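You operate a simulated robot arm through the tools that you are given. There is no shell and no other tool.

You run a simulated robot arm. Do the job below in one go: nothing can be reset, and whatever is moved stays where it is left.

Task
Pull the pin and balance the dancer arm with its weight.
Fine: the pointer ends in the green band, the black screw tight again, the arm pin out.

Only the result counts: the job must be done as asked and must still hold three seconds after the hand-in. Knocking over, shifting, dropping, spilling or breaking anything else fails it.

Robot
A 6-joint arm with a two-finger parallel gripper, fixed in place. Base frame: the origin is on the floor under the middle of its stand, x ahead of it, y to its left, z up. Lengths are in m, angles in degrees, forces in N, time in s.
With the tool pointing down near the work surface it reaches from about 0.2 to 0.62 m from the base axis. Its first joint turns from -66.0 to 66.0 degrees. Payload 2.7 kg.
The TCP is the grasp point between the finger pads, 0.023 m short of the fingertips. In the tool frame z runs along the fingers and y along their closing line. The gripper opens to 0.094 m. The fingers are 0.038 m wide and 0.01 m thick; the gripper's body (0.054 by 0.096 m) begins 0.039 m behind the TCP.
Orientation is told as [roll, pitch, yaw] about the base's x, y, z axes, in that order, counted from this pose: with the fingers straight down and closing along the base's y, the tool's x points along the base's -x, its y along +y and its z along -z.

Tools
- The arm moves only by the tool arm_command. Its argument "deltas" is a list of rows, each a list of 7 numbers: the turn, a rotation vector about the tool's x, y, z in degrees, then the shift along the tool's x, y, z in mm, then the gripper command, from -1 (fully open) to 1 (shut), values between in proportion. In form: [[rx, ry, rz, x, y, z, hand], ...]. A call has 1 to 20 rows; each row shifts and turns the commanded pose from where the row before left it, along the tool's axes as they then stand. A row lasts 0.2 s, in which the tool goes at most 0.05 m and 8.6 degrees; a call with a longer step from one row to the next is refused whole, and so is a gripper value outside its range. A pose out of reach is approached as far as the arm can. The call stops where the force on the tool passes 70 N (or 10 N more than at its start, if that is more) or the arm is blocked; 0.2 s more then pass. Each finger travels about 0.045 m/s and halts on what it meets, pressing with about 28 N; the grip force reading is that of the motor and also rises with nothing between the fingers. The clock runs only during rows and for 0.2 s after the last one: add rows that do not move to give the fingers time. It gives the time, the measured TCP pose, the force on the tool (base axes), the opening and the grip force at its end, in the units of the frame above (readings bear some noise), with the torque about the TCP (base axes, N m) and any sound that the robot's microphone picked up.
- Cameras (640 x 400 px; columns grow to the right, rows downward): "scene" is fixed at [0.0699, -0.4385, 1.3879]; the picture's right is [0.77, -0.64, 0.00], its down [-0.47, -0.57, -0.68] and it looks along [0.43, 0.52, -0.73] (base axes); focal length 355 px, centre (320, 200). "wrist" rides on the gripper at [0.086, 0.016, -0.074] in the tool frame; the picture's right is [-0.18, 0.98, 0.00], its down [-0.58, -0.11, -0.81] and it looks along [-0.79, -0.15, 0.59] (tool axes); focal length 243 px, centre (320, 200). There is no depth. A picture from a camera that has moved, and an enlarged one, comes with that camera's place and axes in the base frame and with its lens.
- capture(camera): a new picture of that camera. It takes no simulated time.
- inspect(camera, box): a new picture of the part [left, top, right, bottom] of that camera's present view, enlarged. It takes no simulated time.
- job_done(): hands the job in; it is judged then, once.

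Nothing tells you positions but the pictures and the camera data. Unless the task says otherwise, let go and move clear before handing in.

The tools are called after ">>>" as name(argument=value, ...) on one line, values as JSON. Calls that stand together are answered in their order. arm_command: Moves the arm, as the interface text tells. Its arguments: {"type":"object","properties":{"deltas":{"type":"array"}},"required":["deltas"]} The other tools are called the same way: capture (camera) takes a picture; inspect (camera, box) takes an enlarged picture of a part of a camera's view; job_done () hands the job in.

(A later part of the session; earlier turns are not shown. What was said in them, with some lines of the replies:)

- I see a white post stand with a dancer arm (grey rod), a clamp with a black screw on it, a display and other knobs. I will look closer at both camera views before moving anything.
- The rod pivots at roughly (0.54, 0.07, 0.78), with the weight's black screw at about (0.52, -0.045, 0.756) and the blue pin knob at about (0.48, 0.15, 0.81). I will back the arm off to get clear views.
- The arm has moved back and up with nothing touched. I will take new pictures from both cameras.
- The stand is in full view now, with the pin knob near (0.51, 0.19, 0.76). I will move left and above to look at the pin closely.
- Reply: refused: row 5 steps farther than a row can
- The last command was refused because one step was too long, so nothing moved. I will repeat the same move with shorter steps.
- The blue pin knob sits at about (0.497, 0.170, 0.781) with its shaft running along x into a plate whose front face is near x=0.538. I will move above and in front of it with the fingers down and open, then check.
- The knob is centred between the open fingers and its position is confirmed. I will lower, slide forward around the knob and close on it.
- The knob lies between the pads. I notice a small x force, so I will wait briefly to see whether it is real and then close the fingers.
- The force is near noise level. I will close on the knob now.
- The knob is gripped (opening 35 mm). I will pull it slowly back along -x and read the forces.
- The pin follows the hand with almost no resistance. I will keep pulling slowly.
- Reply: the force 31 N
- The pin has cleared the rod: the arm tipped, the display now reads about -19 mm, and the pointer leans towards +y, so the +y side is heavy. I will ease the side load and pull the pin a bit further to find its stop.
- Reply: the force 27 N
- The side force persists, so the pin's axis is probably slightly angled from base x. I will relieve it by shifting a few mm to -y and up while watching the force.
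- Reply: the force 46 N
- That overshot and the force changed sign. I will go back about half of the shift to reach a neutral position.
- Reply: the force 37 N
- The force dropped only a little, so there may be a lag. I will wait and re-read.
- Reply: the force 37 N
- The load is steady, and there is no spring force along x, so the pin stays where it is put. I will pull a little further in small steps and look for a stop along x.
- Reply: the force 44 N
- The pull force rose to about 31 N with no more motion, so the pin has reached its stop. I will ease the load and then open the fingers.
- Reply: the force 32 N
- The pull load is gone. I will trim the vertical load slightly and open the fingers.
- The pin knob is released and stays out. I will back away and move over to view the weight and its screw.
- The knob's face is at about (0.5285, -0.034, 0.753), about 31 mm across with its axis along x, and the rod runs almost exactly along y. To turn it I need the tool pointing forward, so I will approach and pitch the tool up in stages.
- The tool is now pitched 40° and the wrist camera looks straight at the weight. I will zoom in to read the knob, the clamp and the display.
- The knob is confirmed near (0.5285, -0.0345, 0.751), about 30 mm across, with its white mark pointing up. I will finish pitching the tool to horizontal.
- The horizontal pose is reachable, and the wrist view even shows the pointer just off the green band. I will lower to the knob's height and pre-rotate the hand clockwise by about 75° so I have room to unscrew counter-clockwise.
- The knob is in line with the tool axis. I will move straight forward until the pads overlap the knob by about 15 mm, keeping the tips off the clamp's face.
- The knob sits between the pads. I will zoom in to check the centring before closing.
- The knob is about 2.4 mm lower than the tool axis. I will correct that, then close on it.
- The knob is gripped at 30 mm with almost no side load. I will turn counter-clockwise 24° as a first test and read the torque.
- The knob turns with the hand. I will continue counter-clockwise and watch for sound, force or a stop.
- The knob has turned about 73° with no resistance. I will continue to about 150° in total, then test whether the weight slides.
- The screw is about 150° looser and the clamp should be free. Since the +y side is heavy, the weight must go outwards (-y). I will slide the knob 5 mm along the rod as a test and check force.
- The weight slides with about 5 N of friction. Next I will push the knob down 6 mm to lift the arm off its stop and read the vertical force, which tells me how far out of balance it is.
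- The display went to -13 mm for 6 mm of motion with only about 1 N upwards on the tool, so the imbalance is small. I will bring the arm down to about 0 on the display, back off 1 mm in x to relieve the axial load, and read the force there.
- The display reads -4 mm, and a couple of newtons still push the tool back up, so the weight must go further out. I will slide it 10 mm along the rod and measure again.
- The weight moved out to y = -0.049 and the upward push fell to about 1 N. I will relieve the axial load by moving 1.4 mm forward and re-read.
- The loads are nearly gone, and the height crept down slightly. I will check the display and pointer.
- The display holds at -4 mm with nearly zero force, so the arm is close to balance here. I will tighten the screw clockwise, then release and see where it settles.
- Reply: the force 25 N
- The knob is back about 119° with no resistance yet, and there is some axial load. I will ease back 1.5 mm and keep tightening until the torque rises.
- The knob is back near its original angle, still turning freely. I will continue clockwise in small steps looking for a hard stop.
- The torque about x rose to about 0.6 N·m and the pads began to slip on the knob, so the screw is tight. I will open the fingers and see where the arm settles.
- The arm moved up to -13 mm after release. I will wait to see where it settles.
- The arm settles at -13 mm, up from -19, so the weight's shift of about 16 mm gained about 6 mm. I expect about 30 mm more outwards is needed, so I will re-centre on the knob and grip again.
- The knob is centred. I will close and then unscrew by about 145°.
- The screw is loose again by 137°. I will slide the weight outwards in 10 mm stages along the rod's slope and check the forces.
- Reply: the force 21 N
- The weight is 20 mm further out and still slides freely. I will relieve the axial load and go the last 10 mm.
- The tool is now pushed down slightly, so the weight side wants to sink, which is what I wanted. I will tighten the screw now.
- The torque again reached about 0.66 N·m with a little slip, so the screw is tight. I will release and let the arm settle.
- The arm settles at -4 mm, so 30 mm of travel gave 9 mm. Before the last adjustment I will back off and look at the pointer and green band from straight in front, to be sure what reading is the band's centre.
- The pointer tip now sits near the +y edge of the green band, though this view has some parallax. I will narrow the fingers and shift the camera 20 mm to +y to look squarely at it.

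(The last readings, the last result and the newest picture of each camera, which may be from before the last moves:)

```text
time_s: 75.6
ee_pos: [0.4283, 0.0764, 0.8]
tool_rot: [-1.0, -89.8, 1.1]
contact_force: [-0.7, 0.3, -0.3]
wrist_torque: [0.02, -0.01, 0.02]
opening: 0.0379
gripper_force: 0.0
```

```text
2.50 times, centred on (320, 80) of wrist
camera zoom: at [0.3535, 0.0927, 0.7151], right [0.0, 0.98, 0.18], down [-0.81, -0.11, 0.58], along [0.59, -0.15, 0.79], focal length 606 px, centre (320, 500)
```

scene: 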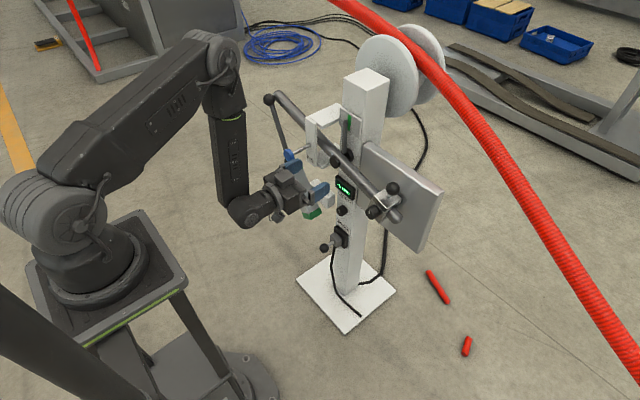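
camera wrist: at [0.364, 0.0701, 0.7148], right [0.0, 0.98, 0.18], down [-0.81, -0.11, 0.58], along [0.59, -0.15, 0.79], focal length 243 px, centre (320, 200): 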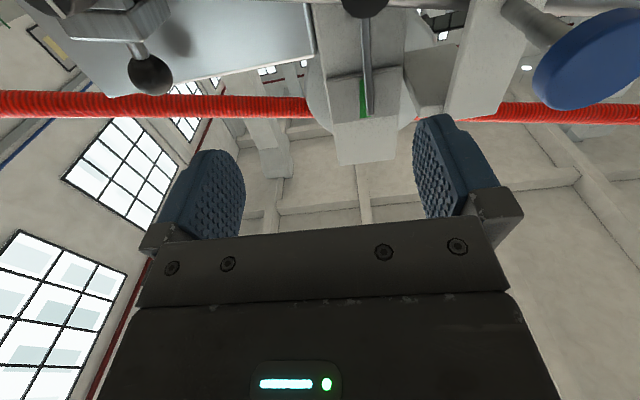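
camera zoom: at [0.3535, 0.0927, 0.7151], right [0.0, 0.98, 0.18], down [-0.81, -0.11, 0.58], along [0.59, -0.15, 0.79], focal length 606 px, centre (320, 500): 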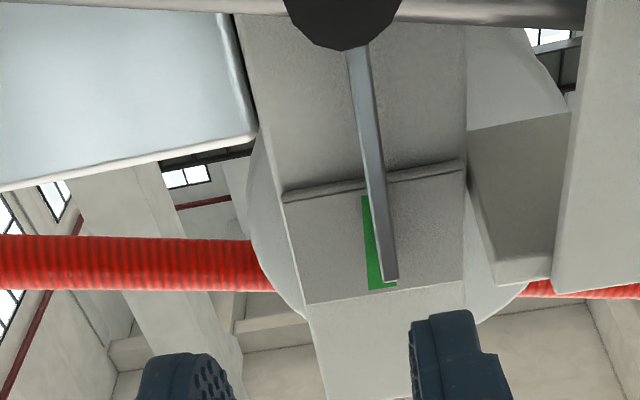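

Seen squarely, the pointer tip is about 3.5 mm off the band's centre, with the band about ±6 mm wide, so the display matches the pointer. It is inside but near the edge, so I will do one more adjustment of about 12.5 mm outwards to centre it. First I go back in front of the knob.

>>> arm_command(deltas=[[0, 0, 0, 0, -40, 0, 0.2], [0, 0, 0, 0, -40, 0, 0.2], [0, 0, 0, 0, -40, 0, -1], [0, 0, 0, 0, -35, 0, -1], [0, 0, 0, 40, 0, 0, -1], [0, 0, 0, 40, 0, 6, -1], [0, 0, 8, 0, 0, 6, -1], [0, 0, 8, 0, 0, 0, -1], [0, 0, 8, 0, 0, 0, -1], [0, 0, 8, 0, 0, 0, -1], [0, 0, 8, 0, 0, 0, -1], [0, 0, 8, 0, 0, 0, -1], [0, 0, 8, 0, 0, 0, -1], [0, 0, 8, 0, 0, 0, -1], [0, 0, 8, 0, 0, 0, -1], [0, 0, 8, 0, 0, 0, -1], [0, 0, 8, 0, 0, 0, -1], [0, 0, 7, 0, 0, 0, -1], [0, 0, 0, 0, 0, 0, -1]])

>>> capture(camera="wrist")

>>> inspect(camera="wrist", box=[220, 20, 420, 150])

>>> inspect(camera="scene", box=[330, 130, 450, 240])

```text
time_s: 79.6
ee_pos: [0.4396, -0.0779, 0.721]
tool_rot: [89.9, 5.1, -90.0]
contact_force: [0.6, 0.3, 0.3]
wrist_torque: [0.01, 0.01, -0.05]
opening: 0.094
gripper_force: 0.0
```

```text
taken
camera wrist: at [0.3646, 0.0069, 0.7453], right [0.0, -0.27, 0.96], down [-0.81, -0.57, -0.16], along [0.59, -0.78, -0.22], focal length 243 px, centre (320, 200)
```

wrist: 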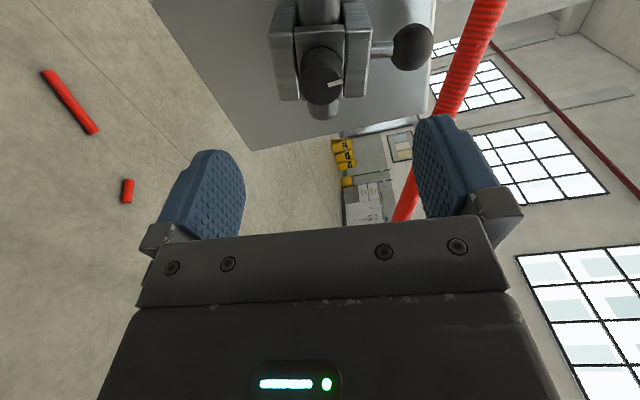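

```text
3.08 times, centred on (320, 85) of wrist
camera zoom: at [0.3646, 0.0069, 0.7453], right [0.0, -0.27, 0.96], down [-0.81, -0.57, -0.16], along [0.59, -0.78, -0.22], focal length 746 px, centre (320, 554)
```

zoom: 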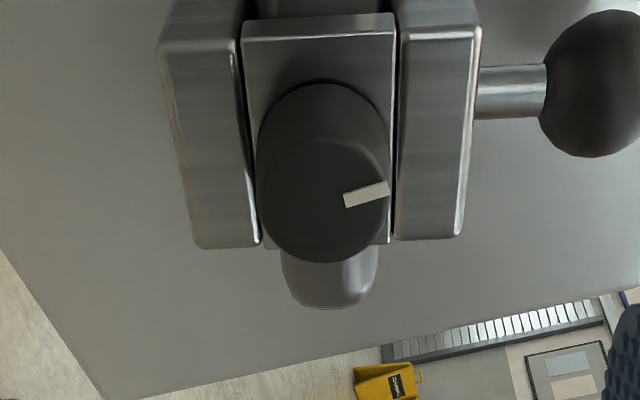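

```text
3.64 times, centred on (390, 185) of scene
camera zoom: at [0.0699, -0.4385, 1.3879], right [0.77, -0.64, 0.0], down [-0.47, -0.57, -0.68], along [0.43, 0.52, -0.73], focal length 1291 px, centre (66, 254)
```

zoom: 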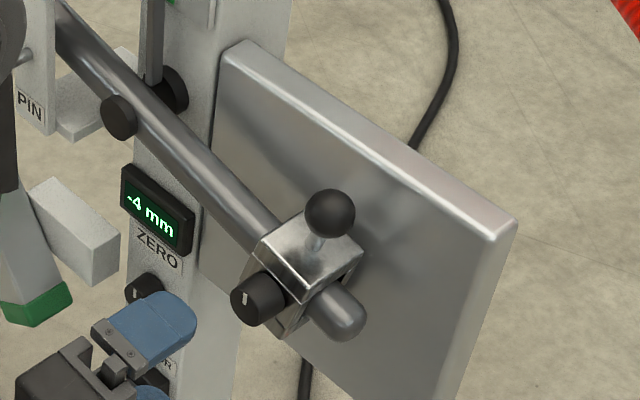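

The knob is at (-0.079, 0.7215), in line with the tool. I will advance, check the centring and close.

>>> arm_command(deltas=[[0, 0, 0, 0, 0, 20, -1], [0, 0, 0, 0, 0, 20, -1], [0, 0, 0, 0, 0, 20, -1], [0, 0, 0, 0, 0, 19, -1], [0, 0, 0, 0, 0, 0, -1]])

>>> inspect(camera="wrist", box=[220, 90, 420, 220])

```text
time_s: 80.8
ee_pos: [0.5171, -0.0777, 0.7204]
tool_rot: [89.9, 5.2, -90.0]
contact_force: [-0.1, 0.7, 0.6]
wrist_torque: [0.0, 0.0, 0.0]
opening: 0.0937
gripper_force: 0.2
```

```text
3.08 times, centred on (320, 155) of wrist
camera zoom: at [0.4433, 0.0069, 0.7457], right [0.0, -0.27, 0.96], down [-0.81, -0.57, -0.16], along [0.59, -0.78, -0.22], focal length 746 px, centre (320, 338)
```

zoom: 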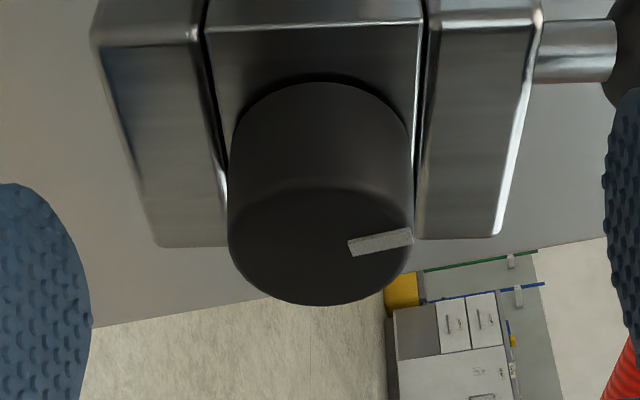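

The knob is centred. I will close and unscrew by 137° as before.

>>> arm_command(deltas=[[0, 0, 0, 0, 0, 0, 0], [0, 0, 0, 0, 0, 0, 0.3], [0, 0, 0, 0, 0, 0, 1], [0, 0, 0, 0, 0, 0, 1], [0, 0, 0, 0, 0, 0, 1], [0, 0, 0, 0, 0, 0, 1]])

>>> arm_command(deltas=[[0, 0, -5, 0, 0, 0, 1], [0, 0, -5, 0, 0, 0, 1], [0, 0, -7, 0, 0, 0, 1], [0, 0, -8, 0, 0, 0, 1], [0, 0, -8, 0, 0, 0, 1], [0, 0, -8, 0, 0, 0, 1], [0, 0, -8, 0, 0, 0, 1], [0, 0, -8, 0, 0, 0, 1], [0, 0, -8, 0, 0, 0, 1], [0, 0, -8, 0, 0, 0, 1], [0, 0, -8, 0, 0, 0, 1], [0, 0, -8, 0, 0, 0, 1], [0, 0, -8, 0, 0, 0, 1], [0, 0, -8, 0, 0, 0, 1], [0, 0, -8, 0, 0, 0, 1], [0, 0, -8, 0, 0, 0, 1], [0, 0, -8, 0, 0, 0, 1], [0, 0, -8, 0, 0, 0, 1], [0, 0, 0, 0, 0, 0, 1]])

>>> inspect(camera="scene", box=[300, 100, 450, 240])

```text
time_s: 82.2
ee_pos: [0.5178, -0.0783, 0.7222]
tool_rot: [90.0, 4.9, -90.0]
contact_force: [0.4, 0.4, -0.1]
wrist_torque: [0.01, 0.03, 0.01]
opening: 0.0304
gripper_force: 45.3
```

```text
time_s: 86.2
ee_pos: [0.5174, -0.0782, 0.7215]
tool_rot: [-89.8, -47.9, 89.9]
contact_force: [-17.0, -6.7, -1.3]
wrist_torque: [-0.01, 0.15, -0.42]
opening: 0.0305
gripper_force: 44.7
```

```text
2.86 times, centred on (375, 170) of scene
camera zoom: at [0.0696, -0.4386, 1.3878], right [0.77, -0.64, 0.0], down [-0.47, -0.56, -0.68], along [0.43, 0.52, -0.73], focal length 1014 px, centre (163, 286)
```

zoom: 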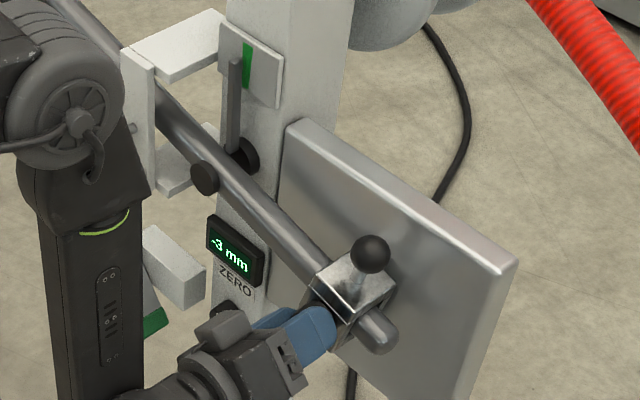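

The screw is loose and the display reads -3 mm while held. I will relieve the axial load and slide the weight 12.5 mm outwards along the rod.

>>> arm_command(deltas=[[0, 0, 0, 0, 0, -1.2, 1], [0, 0, 0, 2.56, -1.8, 0, 1], [0, 0, 0, 2.56, -1.8, 0, 1], [0, 0, 0, 2.56, -1.8, 0, 1], [0, 0, 0, 2.56, -1.8, 0, 1], [0, 0, 0, 0, 0, 0, 1], [0, 0, 0, 0, 0, 0, 1]])

>>> inspect(camera="scene", box=[300, 100, 450, 240])

```text
time_s: 87.8
ee_pos: [0.5174, -0.0899, 0.7188]
tool_rot: [-90.2, -48.0, 90.0]
contact_force: [3.6, 2.0, -0.6]
wrist_torque: [-0.01, -0.93, 0.78]
opening: 0.0303
gripper_force: 45.1
```

```text
2.86 times, centred on (375, 170) of scene
camera zoom: at [0.0699, -0.4384, 1.3879], right [0.77, -0.64, 0.0], down [-0.47, -0.57, -0.68], along [0.43, 0.52, -0.73], focal length 1014 px, centre (163, 286)
```

zoom: 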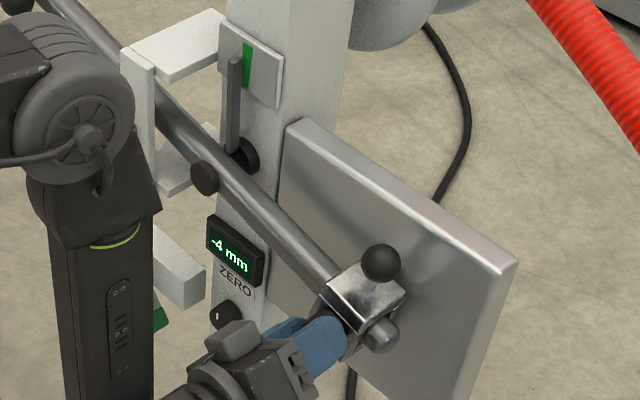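

The weight moved to y ≈ -0.090. I will tighten the screw clockwise until the torque rises.

>>> arm_command(deltas=[[0, 0, 8, 0, 0, 0, 1], [0, 0, 8, 0, 0, 0, 1], [0, 0, 8, 0, 0, 0, 1], [0, 0, 8, 0, 0, 0, 1], [0, 0, 8, 0, 0, 0, 1], [0, 0, 8, 0, 0, 0, 1], [0, 0, 8, 0, 0, 0, 1], [0, 0, 8, 0, 0, 0, 1], [0, 0, 8, 0, 0, 0, 1], [0, 0, 8, 0, 0, 0, 1], [0, 0, 8, 0, 0, 0, 1], [0, 0, 8, 0, 0, 0, 1], [0, 0, 8, 0, 0, 0, 1], [0, 0, 8, 0, 0, 0, 1], [0, 0, 8, 0, 0, 0, 1], [0, 0, 6, 0, 0, 0, 1], [0, 0, 0, 0, 0, 0, 1]])

>>> arm_command(deltas=[[0, 0, 5, 0, 0, 0, 1], [0, 0, 5, 0, 0, 0, 1], [0, 0, 5, 0, 0, 0, 1], [0, 0, 0, 0, 0, 0, 1]])

>>> arm_command(deltas=[[0, 0, 5, 0, 0, 0, 1], [0, 0, 5, 0, 0, 0, 1], [0, 0, 0, 0, 0, 0, 1]])

>>> inspect(camera="wrist", box=[220, 90, 420, 220])

>>> inspect(camera="scene", box=[300, 100, 450, 240])

```text
time_s: 91.4
ee_pos: [0.5161, -0.0901, 0.7182]
tool_rot: [89.9, -6.0, -90.0]
contact_force: [12.5, -0.8, -0.2]
wrist_torque: [0.0, -0.12, -0.48]
opening: 0.0301
gripper_force: 45.3
```

```text
time_s: 92.4
ee_pos: [0.5177, -0.0911, 0.7158]
tool_rot: [89.9, 8.9, -90.0]
contact_force: [11.9, -0.2, -3.5]
wrist_torque: [-0.44, 0.1, 0.22]
opening: 0.0302
gripper_force: 45.0
```

```text
time_s: 93.2
ee_pos: [0.5168, -0.0907, 0.7165]
tool_rot: [89.7, 19.1, -90.2]
contact_force: [2.2, -2.5, -4.9]
wrist_torque: [-0.67, 0.24, -0.13]
opening: 0.0302
gripper_force: 44.9
```

```text
3.08 times, centred on (320, 155) of wrist
camera zoom: at [0.4422, -0.0144, 0.7614], right [0.0, -0.49, 0.87], down [-0.81, -0.51, -0.29], along [0.59, -0.7, -0.4], focal length 746 px, centre (320, 338)
```

zoom: 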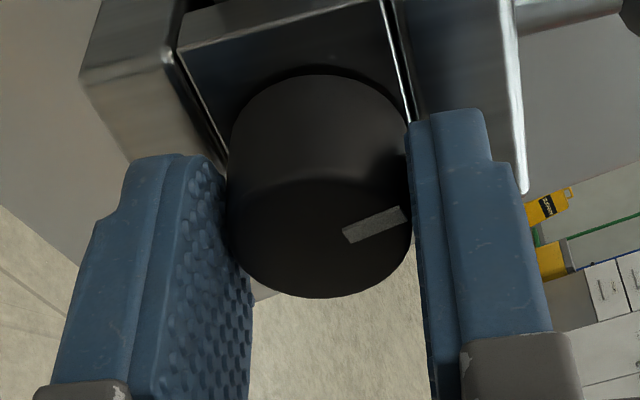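

```text
2.86 times, centred on (375, 170) of scene
camera zoom: at [0.07, -0.4385, 1.3878], right [0.77, -0.64, 0.0], down [-0.47, -0.56, -0.68], along [0.43, 0.52, -0.73], focal length 1014 px, centre (163, 286)
```

zoom: 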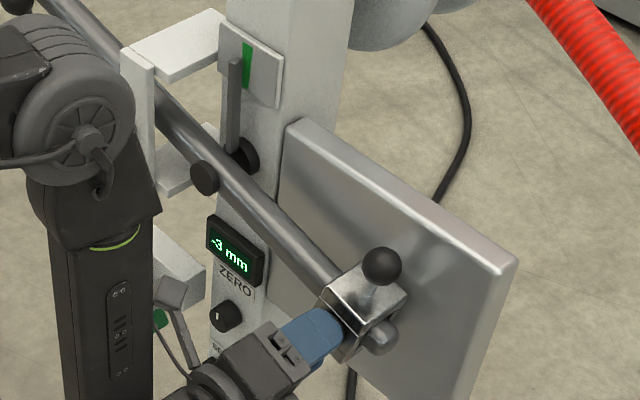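

The torque is at 0.67 N·m with slight pad slip, so the screw is tight. I will release and let the arm settle.

>>> arm_command(deltas=[[0, 0, 0, 0, 0, 0, 0.2], [0, 0, 0, 0, 0, 0, -0.5], [0, 0, 0, 0, 0, 0, -1], [0, 0, 0, 0, 0, 0, -1], [0, 0, 0, 0, 0, 0, -1], [0, 0, 0, 0, 0, 0, -1], [0, 0, 0, 0, 0, 0, -1], [0, 0, 0, 0, 0, 0, -1], [0, 0, 0, 0, 0, 0, -1], [0, 0, 0, 0, 0, 0, -1], [0, 0, 0, 0, 0, 0, -1], [0, 0, 0, 0, 0, 0, -1], [0, 0, 0, 0, 0, 0, -1], [0, 0, 0, 0, 0, 0, -1]])

>>> inspect(camera="scene", box=[300, 100, 450, 240])

>>> inspect(camera="wrist", box=[160, 50, 500, 260])

```text
time_s: 96.2
ee_pos: [0.5171, -0.0913, 0.7186]
tool_rot: [89.9, 18.9, -90.0]
contact_force: [0.1, -0.3, 0.1]
wrist_torque: [0.02, -0.01, 0.01]
opening: 0.094
gripper_force: 0.1
```

```text
2.86 times, centred on (375, 170) of scene
camera zoom: at [0.0699, -0.4385, 1.3879], right [0.77, -0.64, 0.0], down [-0.47, -0.57, -0.68], along [0.43, 0.52, -0.73], focal length 1014 px, centre (163, 286)
```

zoom: 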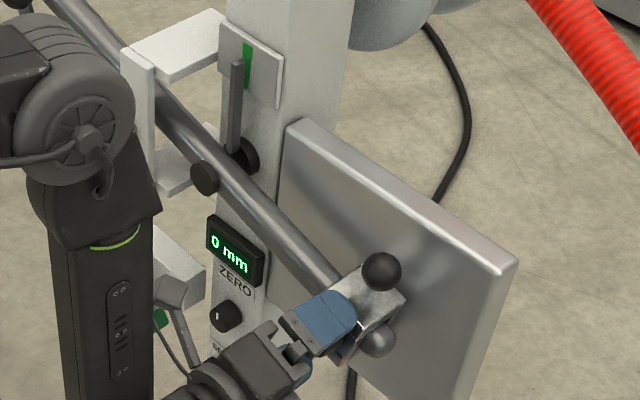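

```text
1.88 times, centred on (330, 155) of wrist
camera zoom: at [0.4427, -0.0139, 0.7619], right [0.0, -0.49, 0.87], down [-0.81, -0.51, -0.29], along [0.59, -0.7, -0.4], focal length 457 px, centre (301, 285)
```

zoom: 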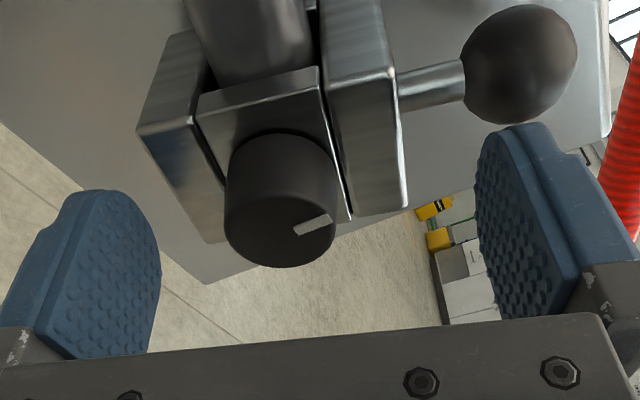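

The display now reads 0 mm. I will back off clear of the knob and go to the front view to verify the pointer and the pin.

>>> arm_command(deltas=[[0, 0, 0, 0, 0, -20, -1], [0, 0, 0, 0, 0, -35, -1], [0, 0, 0, 0, 0, -35, -1], [0, 0, -8, 0, 0, 0, -1], [0, 0, -8, 0, 0, 0, -1], [0, 0, -8, 0, 0, 0, -1], [0, 0, -8, 0, 0, 0, -1], [0, 0, -8, 0, 0, 0, -1], [0, 0, -8, 0, 0, 0, -1], [0, 0, -8, 0, 0, 0, -1], [0, 0, -8, 0, 0, 0, -1], [0, 0, -8, 0, 0, 0, -1], [0, 0, -8, 0, 0, 0, -1], [0, 0, -8, 0, 0, 0, -1], [0, 0, -8, 0, 0, 0, 0.2], [0, 0, -8, 0, 0, 0, 0.2], [0, 0, -5, -40, 0, 0, 0.2], [0, 0, 0, -41, 0, 0, 0.2]])

>>> arm_command(deltas=[[0, 0, 0, 0, 42, 0, 0.2], [0, 0, 0, 0, 42, 0, 0.2], [0, 0, 0, 0, 42, 0, 0.2], [0, 0, 0, 0, 38, 0, 0.2], [0, 0, 0, 0, 0, 0, 0.2]])

>>> capture(camera="wrist")

>>> inspect(camera="wrist", box=[290, 30, 410, 130])

>>> inspect(camera="scene", box=[260, 80, 440, 230])

```text
time_s: 100.0
ee_pos: [0.4265, -0.0942, 0.7973]
tool_rot: [-47.9, -89.9, 47.9]
contact_force: [0.4, -0.2, 0.1]
wrist_torque: [0.01, -0.01, -0.02]
opening: 0.0378
gripper_force: 0.1
```

```text
time_s: 101.2
ee_pos: [0.4283, 0.0709, 0.7996]
tool_rot: [5.1, -90.0, -5.2]
contact_force: [0.8, -0.2, 0.0]
wrist_torque: [-0.01, 0.04, -0.04]
opening: 0.0378
gripper_force: 0.0
```

```text
taken
camera wrist: at [0.3529, 0.087, 0.7147], right [0.0, 0.98, 0.18], down [-0.81, -0.11, 0.58], along [0.59, -0.15, 0.79], focal length 243 px, centre (320, 200)
```

wrist: 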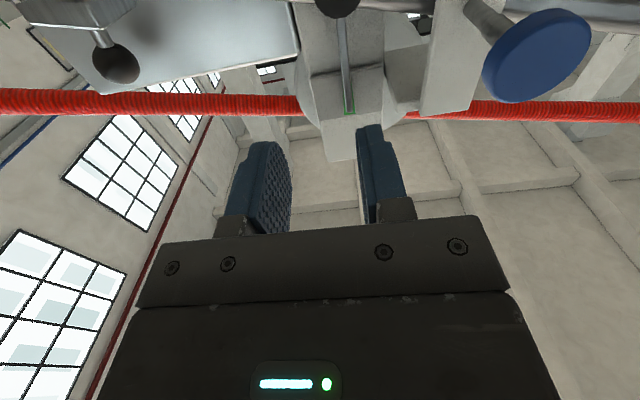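

```text
4.00 times, centred on (350, 80) of wrist
camera zoom: at [0.3529, 0.087, 0.7147], right [0.0, 0.98, 0.18], down [-0.81, -0.11, 0.58], along [0.59, -0.15, 0.79], focal length 970 px, centre (200, 680)
```

zoom: 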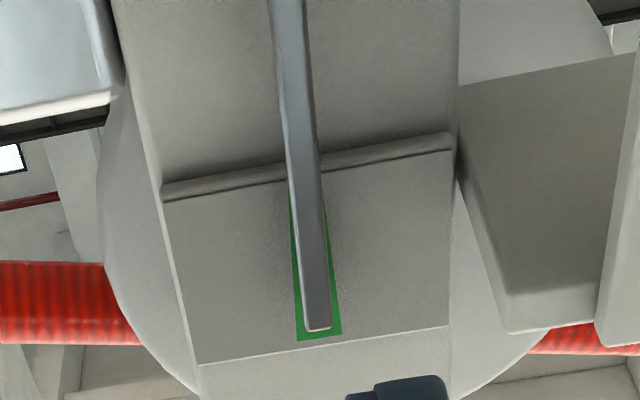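

```text
2.67 times, centred on (350, 155) of scene
camera zoom: at [0.0699, -0.4384, 1.3879], right [0.77, -0.64, 0.0], down [-0.47, -0.57, -0.68], along [0.43, 0.52, -0.73], focal length 947 px, centre (240, 320)
```

zoom: 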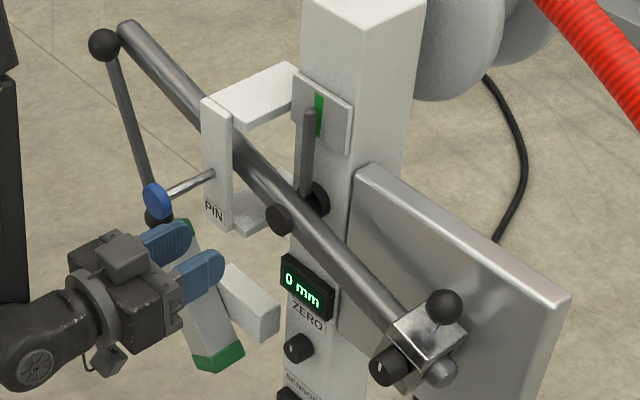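

The pointer is now centred in the green band, the display reads 0 mm, the pin stays pulled out and the knob's mark is back at its tight position. I will move further clear and do a last check before handing in.

>>> arm_command(deltas=[[0, 0, 0, 0, 0, -20, 0.2], [0, 0, 0, 0, -30, -20, 0.2], [0, 0, 0, 0, -40, 0, 0.2], [0, 0, 0, 0, -30, 0, 0.2], [0, 0, 0, 0, 0, 0, 0.2], [0, 0, 0, 0, 0, 0, 0.2], [0, 0, 0, 0, 0, 0, 0.2], [0, 0, 0, 0, 0, 0, 0.2], [0, 0, 0, 0, 0, 0, 0.2], [0, 0, 0, 0, 0, 0, 0.2], [0, 0, 0, 0, 0, 0, 0.2], [0, 0, 0, 0, 0, 0, 0.2], [0, 0, 0, 0, 0, 0, 0.2], [0, 0, 0, 0, 0, 0, 0.2]])

>>> capture(camera="scene")

>>> inspect(camera="scene", box=[260, 80, 440, 230])

>>> inspect(camera="scene", box=[340, 150, 440, 230])

```text
time_s: 104.2
ee_pos: [0.3878, -0.0285, 0.7991]
tool_rot: [-4.8, -89.9, 4.8]
contact_force: [0.1, -0.7, -0.6]
wrist_torque: [-0.02, 0.0, 0.01]
opening: 0.0375
gripper_force: 0.1
```

```text
taken
```

scene: 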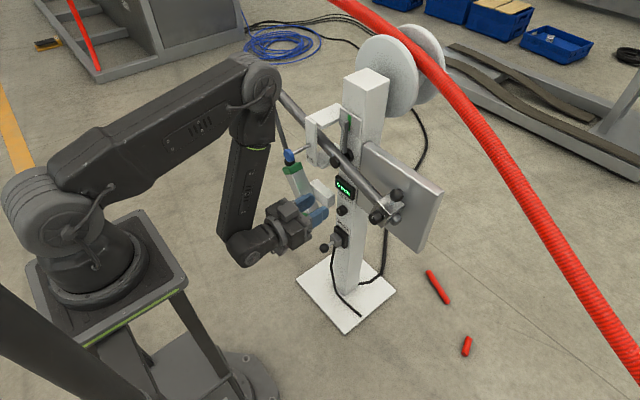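

```text
2.67 times, centred on (350, 155) of scene
camera zoom: at [0.0699, -0.4385, 1.3879], right [0.77, -0.64, 0.0], down [-0.47, -0.57, -0.68], along [0.43, 0.52, -0.73], focal length 947 px, centre (240, 320)
```

zoom: 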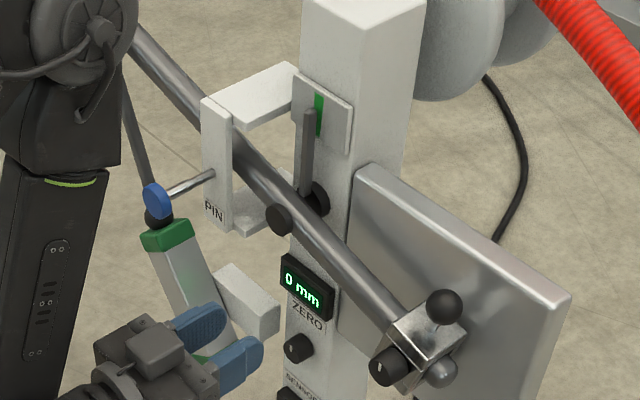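

```text
5.00 times, centred on (390, 190) of scene
camera zoom: at [0.0699, -0.4385, 1.3879], right [0.77, -0.64, 0.0], down [-0.47, -0.57, -0.68], along [0.43, 0.52, -0.73], focal length 1775 px, centre (-30, 250)
```

zoom: 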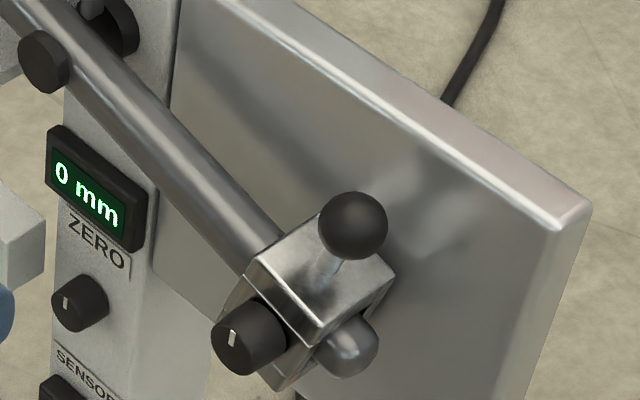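

The display has held at 0 mm for several seconds with the pointer in the green band. The screw is tight, the pin is out and the hand is clear of everything, so I am handing in.

>>> job_done()

```text
The job is handed in.
```

The dancer arm is balanced and I've handed the job in. I haven't seen the judgement itself.

- **Pin:** I pulled the blue arm pin back about 30 mm to its stop, and it has stayed out.
- **Weight:** I slid it outwards along the rod in three passes. The display went from -19 mm to -13, then -4, then 0 mm.
- **Pointer:** seen straight on, it is centred in the green band. The display still read 0 mm several seconds after I let go.
- **Screw:** each time, I tightened the black screw until the torque reached about 0.67 N·m and the finger pads began to slip on it.

The gripper is clear of the stand. As far as the pictures show, nothing else was moved.
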